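You operate a simulated robot arm through the tools that you are given. There is no shell and no other tool. Be economical: measure what you need, move in short steps, check, and stop when the job is done.

Carry out the task below with a simulated robot arm. There is one attempt and no reset: what you move stays moved.

JOB
Put the orange strap in the capped tray.

It is judged by the outcome, as a careful person would: the job done as asked, and still so three seconds after it is handed in. It fails if anything else is knocked over, pushed out of place, dropped, spilled or broken.

ROBOT AND FRAMES
A 6-joint arm with a two-finger parallel gripper, fixed in place. Base frame: the origin is at the foot of the arm, x ahead of it, y to its left, z up; the work surface is at about z = 800. Lengths are in mm, angles in degrees, forces in N, time in s.
With the tool pointing down near the work surface it reaches from about 260 to 680 mm from the base axis. Its first joint turns from -66.0 to 66.0 degrees. Payload 2.9 kg.
The TCP is the grasp point between the finger pads, 30 mm short of the fingertips. In the tool frame z runs along the fingers and y along their closing line. The gripper opens to 110 mm. The fingers are 20 mm wide and 10 mm thick; the gripper's body (48 by 112 mm) begins 55 mm behind the TCP.
Orientation is told as [roll, pitch, yaw] about the base's x, y, z axes, in that order, counted from this pose: with the fingers straight down and closing along the base's y, the tool's x points along the base's -x, its y along +y and its z along -z.

CONTROLS
- The arm moves only by the tool servo_tool. Its argument "deltas" is a list of rows, each a list of 5 numbers: the shift along the tool's x, y, z in units of 200 mm (1.0 is 200 mm), then the turn about the tool's z in units of 60 degrees (1.0 is 60 degrees), then the opening, from 0 (shut) to 1 (fully open). In form: [[tx, ty, tz, twist, claw], ...]. A call has 1 to 20 rows; each row is the pose to reach, as a shift and turn from the pose commanded when the call began, along the tool's axes at that moment. A call with a number of a shift or a turn outside -1 to 1 is refused whole. Each row takes 0.2 s and may step no farther than 50 mm and 8.6 degrees from the row before; otherwise, or with a gripper value out of range, the whole call is refused. A pose out of reach is approached as far as the arm can. The call stops where the force on the tool passes 40 N (or 10 N more than at its start, if that is more) or the arm is blocked; 0.2 s more then pass. The fingers move at their own pace (about 108 mm/s each) and stop on an object; they squeeze with about 22 N. The grip force told is the motor's: it shows also when the fingers shut on nothing. Time passes only in rows, and 0.2 s behind the last, so rows that repeat a pose let the fingers close. It gives the time, the measured TCP pose, the force on the tool (base axes), the opening and the grip force at its end, in the units of the frame above (readings bear some noise).
- Cameras (640 x 400 px; columns grow to the right, rows downward): "scene" is fixed at [56.3, 419.9, 1390.5]; the picture's right is [-0.92, -0.40, 0.00], its down [-0.21, 0.47, -0.86] and it looks along [0.34, -0.79, -0.52] (base axes); focal length 308 px, centre (320, 200). "wrist" rides on the gripper at [72, 17, -103] in the tool frame; the picture's right is [-0.23, 0.97, 0.00], its down [-0.76, -0.18, -0.62] and it looks along [-0.61, -0.14, 0.78] (tool axes); focal length 222 px, centre (320, 200). There is no depth. A picture from a camera that has moved, and an enlarged one, comes with that camera's place and axes in the base frame and with its lens.
- get_image(camera): a new picture of that camera. It takes no simulated time.
- enlarge(camera, box): a new picture of the part [left, top, right, bottom] of that camera's present view, enlarged. It takes no simulated time.
- hand_in(): hands the job in; it is judged then, once.

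Go step by step. Nothing tells you positions but the pictures and the camera data: compare them with the known pose of the tool, close in by small moves and look again before you grip or let go. The budget is 90 turns and 36 pictures, counting those below and the enlarged ones. Unless the task says otherwise, let go and move clear before handing in, and close with one line.

The tools are called after "Emit:" as a command line: name --pt "numbers of a row" for each row, then --argument value for the rest, lists and objects as JSON in quotes. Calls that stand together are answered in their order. servo_tool: Moves the arm, as the interface text tells. Its arguments: {"type":"object","properties":{"deltas":{"type":"array"}},"required":["deltas"]} The other tools are called the same way: get_image (camera) takes a picture; enlarge (camera, box) takes an enlarged picture of a part of a camera's view; hand_in () hands the job in.

At the start:

```text
time_s: 0.0
eef_pos: [222.7, -281.1, 1023.4]
tcp_rot: [0.0, 0.2, 0.0]
contact_force: [0.5, 0.4, 0.5]
finger_gap: 110.0
grip_force: 0.2
```

scene: 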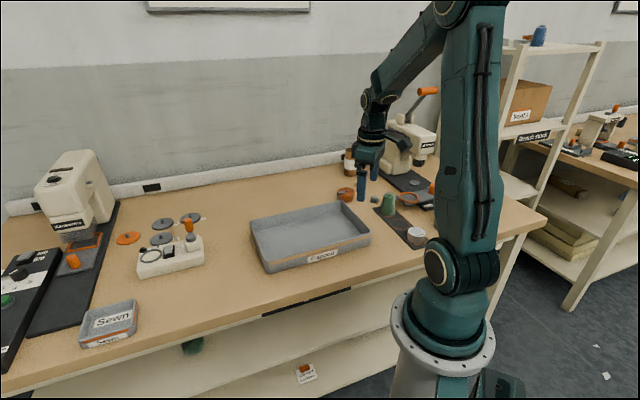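
wrist: 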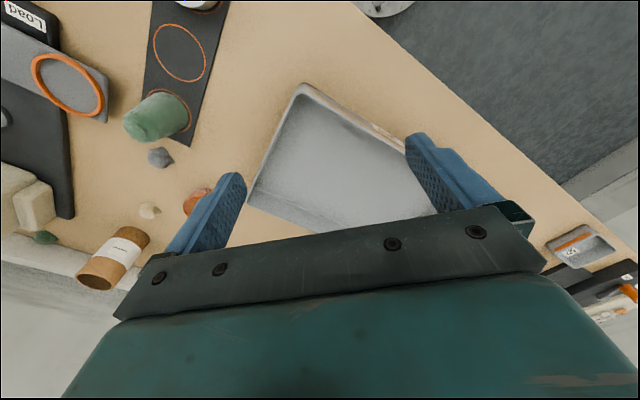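

I see a bench with a large tray labelled something like "Capped", a small "Sewn" tray, and several orange items. I'll enlarge to identify the strap and read the tray label.

Emit:
enlarge --camera "scene" --box '[240, 140, 460, 280]'

Emit:
enlarge --camera "scene" --box '[0, 140, 220, 360]'

Emit:
enlarge --camera "wrist" --box '[0, 0, 260, 300]'

```text
2.86 times, centred on (350, 210) of scene
camera zoom: at [56.3, 419.9, 1390.5], right [-0.92, -0.4, 0.0], down [-0.21, 0.47, -0.86], along [0.34, -0.79, -0.52], focal length 881 px, centre (234, 171)
```

zoom: 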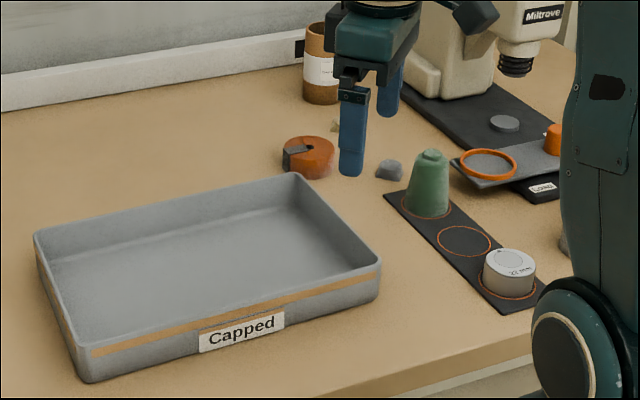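

```text
1.82 times, centred on (110, 250) of scene
camera zoom: at [56.3, 419.9, 1390.5], right [-0.92, -0.4, 0.0], down [-0.21, 0.47, -0.86], along [0.34, -0.79, -0.52], focal length 560 px, centre (702, 109)
```

zoom: 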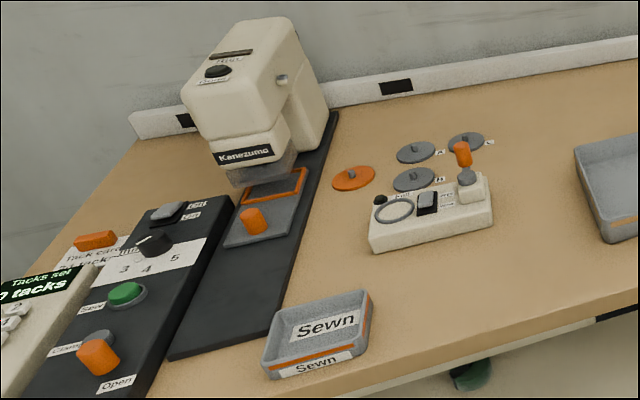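

```text
1.33 times, centred on (130, 150) of wrist
camera zoom: at [150.8, -265.0, 1127.6], right [0.23, 0.97, 0.0], down [0.76, -0.18, 0.62], along [0.61, -0.14, -0.78], focal length 296 px, centre (573, 267)
```

zoom: 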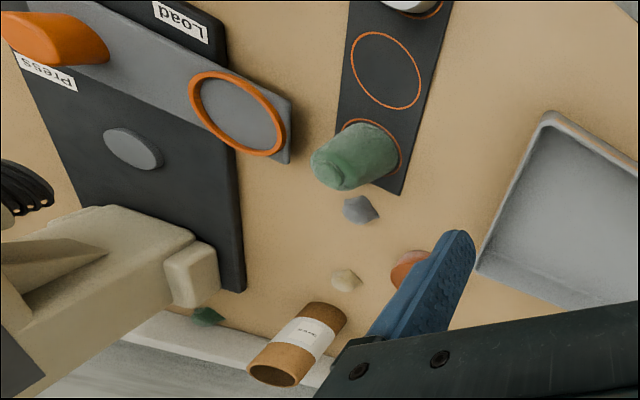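

The tray reads "Capped". The orange coil with a grey buckle beside the tray looks like a rolled strap; I'll look closer at it and at the other orange things.

Emit:
enlarge --camera "scene" --box '[320, 170, 400, 220]'

Emit:
enlarge --camera "scene" --box '[0, 210, 110, 310]'

Emit:
enlarge --camera "scene" --box '[260, 340, 360, 400]'

```text
8.00 times, centred on (360, 195) of scene
camera zoom: at [56.3, 419.9, 1390.5], right [-0.92, -0.4, 0.0], down [-0.21, 0.47, -0.86], along [0.34, -0.79, -0.52], focal length 2466 px, centre (0, 240)
```

zoom: 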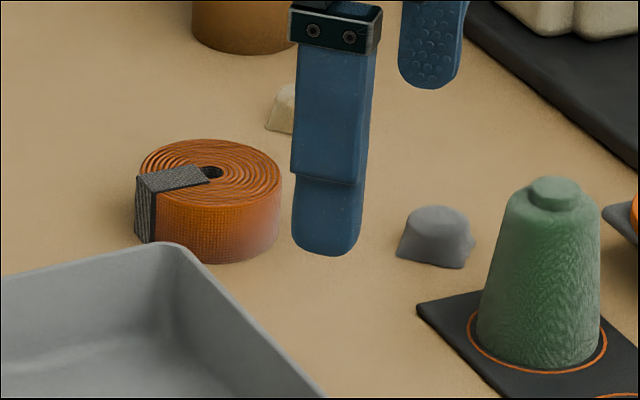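

```text
4.00 times, centred on (55, 260) of scene
camera zoom: at [56.3, 419.9, 1390.5], right [-0.92, -0.4, 0.0], down [-0.21, 0.47, -0.86], along [0.34, -0.79, -0.52], focal length 1233 px, centre (1380, -40)
```

zoom: 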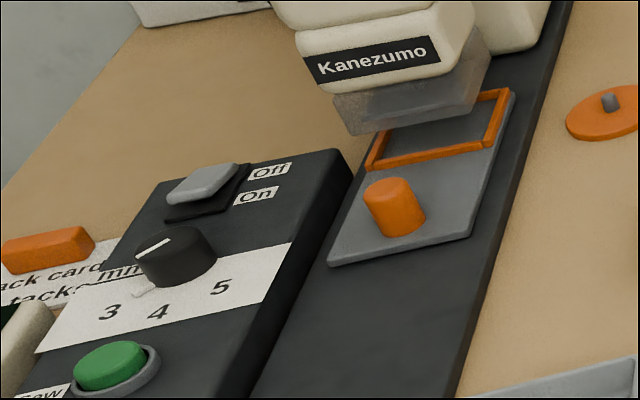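

```text
6.40 times, centred on (310, 370) of scene
camera zoom: at [56.3, 419.9, 1390.5], right [-0.92, -0.4, 0.0], down [-0.21, 0.47, -0.86], along [0.34, -0.79, -0.52], focal length 1973 px, centre (384, -888)
```

zoom: 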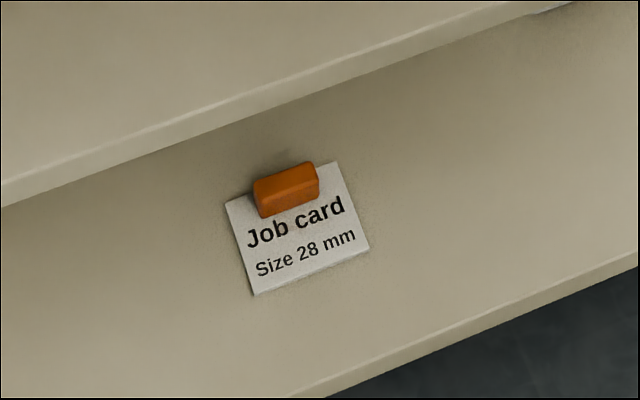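

The orange coil with a clip is the strap, at about (356, -522), roughly 68 mm wide and 33 mm high. The clip faces +x+y, so I'll close across it at about 129°, first moving partway and turning the tool.

Emit:
servo_tool --pt "-0.07 -0.12 0 -0.13 1" --pt "-0.14 -0.24 0 -0.26 1" --pt "-0.21 -0.36 0 -0.39 1" --pt "-0.28 -0.48 0 -0.52 1" --pt "-0.34 -0.6 0 -0.65 1"

```text
time_s: 1.2
eef_pos: [291.4, -402.2, 1023.5]
tcp_rot: [-0.1, 0.1, 39.0]
contact_force: [-0.3, 1.2, 0.9]
finger_gap: 110.3
grip_force: 0.1
```

Yaw is 39° as intended. Next I move above the coil at z≈940.

Emit:
servo_tool --pt "0.03 -0.17 0.1 0 1" --pt "0.06 -0.34 0.2 0 1" --pt "0.09 -0.51 0.3 0 1" --pt "0.125 -0.67 0.4 0 1" --pt "0.125 -0.67 0.4 0 1"

Emit:
get_image --camera "wrist"

Emit:
enlarge --camera "scene" --box '[300, 150, 420, 225]'

```text
time_s: 2.4
eef_pos: [355.1, -521.0, 943.3]
tcp_rot: [-0.1, 0.1, 39.0]
contact_force: [-0.2, -0.3, -0.1]
finger_gap: 110.0
grip_force: 0.0
```

```text
27 pictures are left
camera wrist: at [288.4, -554.8, 1047.6], right [-0.44, 0.9, 0.0], down [0.7, 0.34, 0.62], along [0.56, 0.27, -0.78], focal length 222 px, centre (320, 200)
```

wrist: 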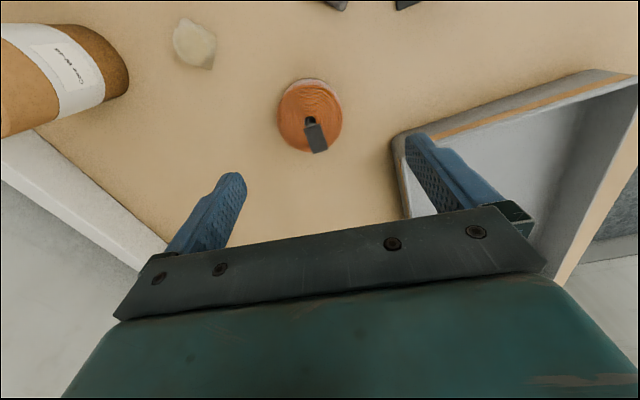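

```text
5.33 times, centred on (360, 188) of scene
camera zoom: at [56.3, 419.9, 1390.5], right [-0.92, -0.4, 0.0], down [-0.2, 0.47, -0.86], along [0.34, -0.79, -0.52], focal length 1644 px, centre (107, 267)
```

zoom: 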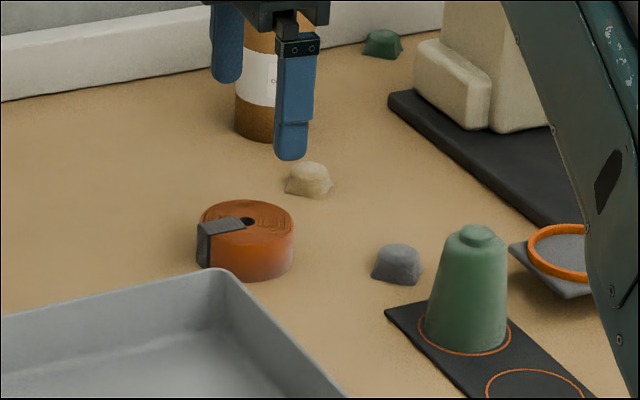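

The strap centre works out to about (359, -532) with its top near 826. I'm correcting and going down to z≈862 before looking again.

Emit:
servo_tool --pt "0.019 -0.055 0.1 0 1" --pt "0.019 -0.055 0.25 0 1" --pt "0.019 -0.055 0.41 0 1" --pt "0.019 -0.055 0.41 0 1"

Emit:
get_image --camera "wrist"

Emit:
enlarge --camera "scene" --box '[300, 150, 420, 225]'

```text
time_s: 3.4
eef_pos: [357.3, -532.9, 863.3]
tcp_rot: [0.1, 0.1, 39.0]
contact_force: [0.4, -0.4, -0.1]
finger_gap: 109.9
grip_force: 0.1
```

```text
25 pictures are left
camera wrist: at [292.3, -565.1, 965.9], right [-0.44, 0.9, 0.0], down [0.7, 0.34, 0.62], along [0.56, 0.27, -0.78], focal length 222 px, centre (320, 200)
```

wrist: 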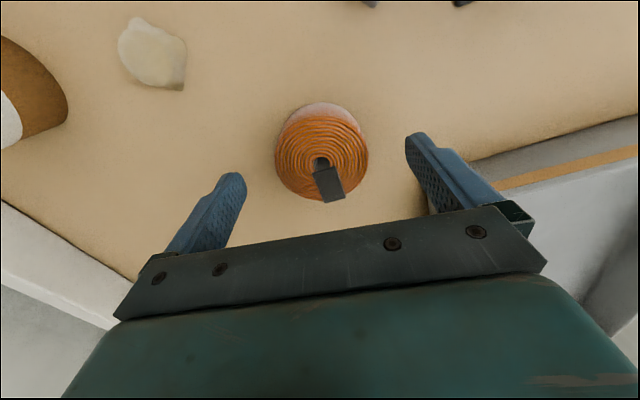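

```text
5.33 times, centred on (360, 188) of scene
camera zoom: at [56.3, 419.9, 1390.5], right [-0.92, -0.4, 0.0], down [-0.21, 0.47, -0.86], along [0.34, -0.79, -0.52], focal length 1644 px, centre (107, 267)
```

zoom: 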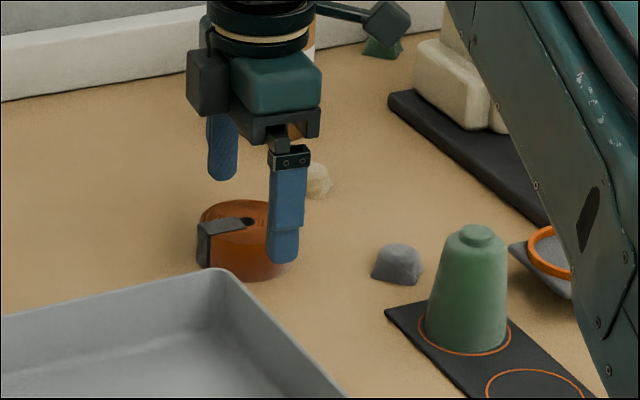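

The strap sits well between the fingers, about 5 mm off. I'll correct, descend to z≈834 and close.

Emit:
servo_tool --pt "-0.024 -0.01 0 0 1" --pt "-0.024 -0.01 0.08 0 1" --pt "-0.024 -0.01 0.146 0 1" --pt "-0.024 -0.01 0.146 0 1" --pt "-0.024 -0.01 0.146 0 0.7" --pt "-0.024 -0.01 0.146 0 0.5" --pt "-0.024 -0.01 0.146 0 0.4" --pt "-0.024 -0.01 0.146 0 0.4"

Emit:
get_image --camera "wrist"

```text
time_s: 5.2
eef_pos: [364.8, -530.8, 833.6]
tcp_rot: [0.0, 0.2, 39.1]
contact_force: [-0.2, 0.2, 0.6]
finger_gap: 64.8
grip_force: 22.1
```

```text
23 pictures are left
camera wrist: at [298.4, -563.6, 936.6], right [-0.44, 0.9, 0.0], down [0.7, 0.34, 0.62], along [0.56, 0.27, -0.78], focal length 222 px, centre (320, 200)
```

wrist: 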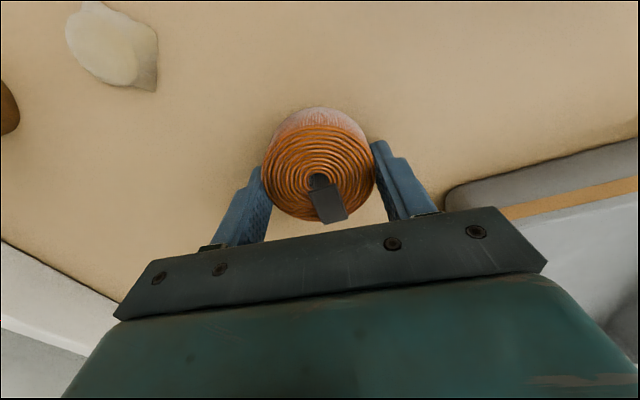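

It's gripped at 64.8 mm with 22 N. Lifting 90 mm and checking.

Emit:
servo_tool --pt "0 0 -0.05 0 0.4" --pt "0 0 -0.15 0 0.4" --pt "0 0 -0.3 0 0.4" --pt "0 0 -0.45 0 0.4" --pt "0 0 -0.45 0 0.4"

Emit:
get_image --camera "scene"

```text
time_s: 6.4
eef_pos: [365.7, -528.9, 922.2]
tcp_rot: [0.0, 0.1, 39.0]
contact_force: [0.4, 0.3, -0.9]
finger_gap: 64.8
grip_force: 21.6
```

```text
22 pictures are left
```

scene: 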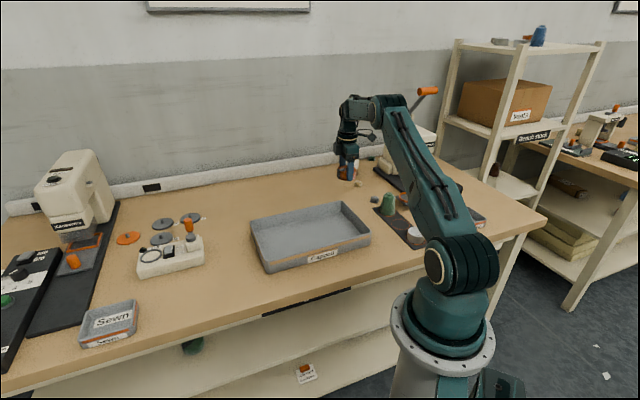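

The strap is lifted, and the tray spans roughly (351,-447) to (408,-50) diagonally with its centre near (385,-255). Carrying it there at constant height.

Emit:
servo_tool --pt "-0.1 0.11 0 0 0.4" --pt "-0.22 0.24 0 0 0.4" --pt "-0.36 0.38 0 0 0.4" --pt "-0.5 0.53 0 0 0.4" --pt "-0.64 0.68 0 0 0.4" --pt "-0.76 0.81 0 0 0.4" --pt "-0.86 0.92 0 0 0.4" --pt "-0.93 0.99 0 0 0.4" --pt "-0.93 0.99 0 0 0.4"

Emit:
get_image --camera "wrist"

Emit:
enlarge --camera "scene" --box '[240, 140, 400, 280]'

```text
time_s: 8.4
eef_pos: [384.4, -259.0, 922.2]
tcp_rot: [0.0, 0.1, 38.9]
contact_force: [0.4, 0.4, -0.7]
finger_gap: 64.5
grip_force: 21.8
```

```text
21 pictures are left
camera wrist: at [318.0, -291.7, 1026.2], right [-0.44, 0.9, 0.0], down [0.7, 0.34, 0.62], along [0.56, 0.27, -0.78], focal length 222 px, centre (320, 200)
```

wrist: 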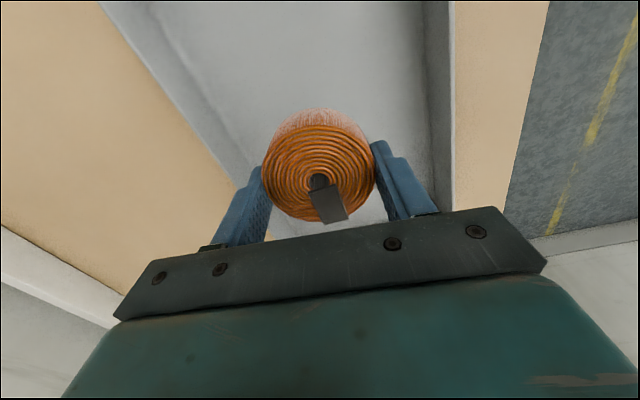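

```text
2.86 times, centred on (320, 210) of scene
camera zoom: at [56.3, 419.9, 1390.5], right [-0.92, -0.4, 0.0], down [-0.21, 0.47, -0.86], along [0.34, -0.79, -0.52], focal length 881 px, centre (320, 171)
```

zoom: 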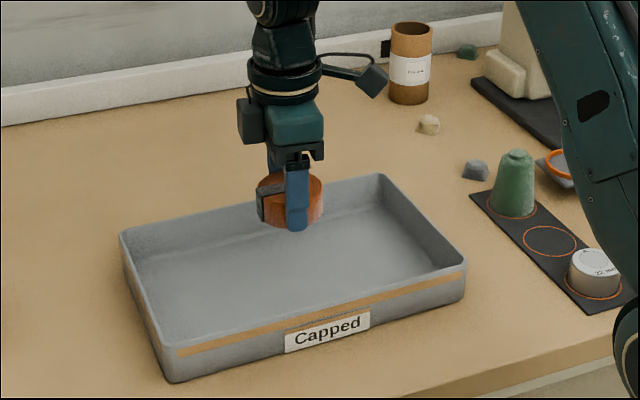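

The drop point projects onto the tray's middle. Lowering gently until just about touching the floor.

Emit:
servo_tool --pt "0 0 0.1 0 0.4" --pt "0 0 0.2 0 0.4" --pt "0 0 0.3 0 0.4" --pt "0 0 0.36 0 0.4" --pt "0 0 0.39 0 0.4" --pt "0 0 0.4 0 0.4"

Emit:
enlarge --camera "scene" --box '[260, 180, 380, 270]'

```text
time_s: 9.8
eef_pos: [385.6, -260.5, 843.2]
tcp_rot: [0.1, 0.0, 39.1]
contact_force: [0.0, -0.1, -0.7]
finger_gap: 64.8
grip_force: 21.5
```

```text
4.44 times, centred on (320, 225) of scene
camera zoom: at [56.3, 419.9, 1390.5], right [-0.92, -0.4, 0.0], down [-0.21, 0.47, -0.86], along [0.34, -0.79, -0.52], focal length 1370 px, centre (320, 89)
```

zoom: 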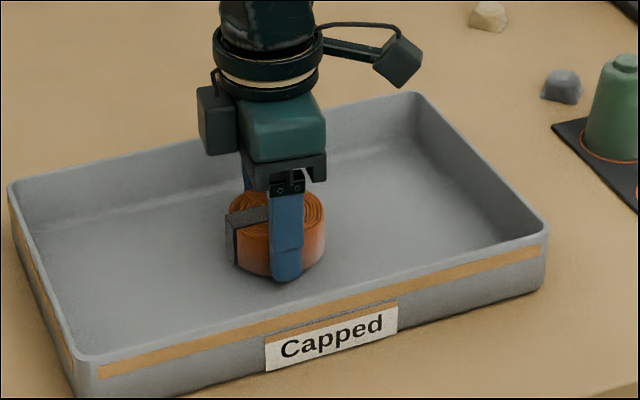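

No contact yet. I'll ease down in 1 mm steps to feel the floor.

Emit:
servo_tool --pt "0 0 0.005 0 0.4" --pt "0 0 0.01 0 0.4" --pt "0 0 0.015 0 0.4" --pt "0 0 0.02 0 0.4"

```text
time_s: 10.8
eef_pos: [383.9, -260.2, 838.8]
tcp_rot: [-0.1, 0.1, 39.0]
contact_force: [0.7, 0.0, -0.5]
finger_gap: 64.6
grip_force: 22.0
```

Emit:
servo_tool --pt "0 0 0.005 0 0.4" --pt "0 0 0.01 0 0.4" --pt "0 0 0.01 0 0.4"

```text
time_s: 11.6
eef_pos: [386.0, -260.6, 837.9]
tcp_rot: [0.0, 0.0, 39.0]
contact_force: [-1.3, 1.6, 3.2]
finger_gap: 64.5
grip_force: 22.0
```

The force reading shows the strap now touching the tray floor. I'm opening partly, then fully, and rising straight up.

Emit:
servo_tool --pt "0 0 0 0 0.65" --pt "0 0 0 0 0.8" --pt "0 0 0 0 0.9" --pt "0 0 -0.1 0 0.9" --pt "0 0 -0.25 0 0.9" --pt "0 0 -0.45 0 0.9" --pt "0 0 -0.7 0 0.9" --pt "0 0 -0.7 0 0.9"

Emit:
get_image --camera "scene"

Emit:
enlarge --camera "scene" --box '[240, 160, 440, 280]'

```text
time_s: 13.4
eef_pos: [385.1, -258.6, 977.5]
tcp_rot: [-0.1, 0.1, 39.0]
contact_force: [0.1, -0.2, 0.7]
finger_gap: 98.9
grip_force: 0.0
```

```text
18 pictures are left
```

scene: 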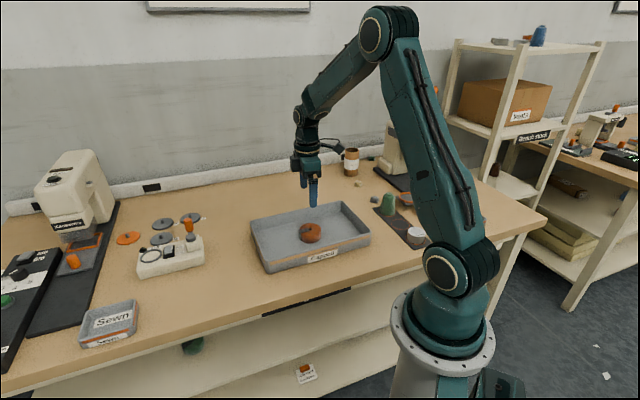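

```text
3.20 times, centred on (340, 220) of scene
camera zoom: at [56.3, 419.9, 1390.5], right [-0.92, -0.4, 0.0], down [-0.2, 0.47, -0.86], along [0.34, -0.79, -0.52], focal length 986 px, centre (256, 136)
```

zoom: 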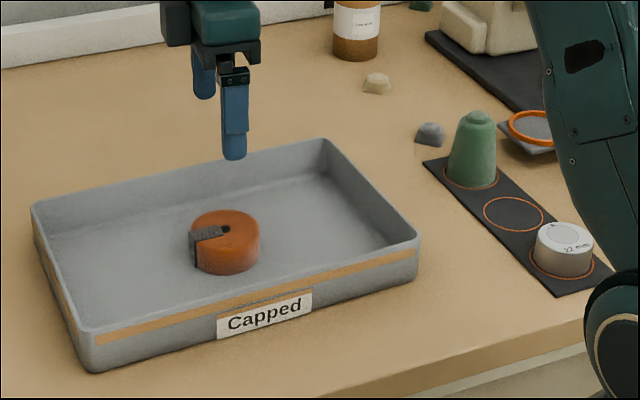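

The strap lies flat in the middle of the Capped tray, the gripper is clear, and nothing else has moved. Handing in.

Emit:
hand_in

```text
The job is handed in.
```

The orange strap is in the "Capped" tray, released with the gripper clear; the job is handed in.
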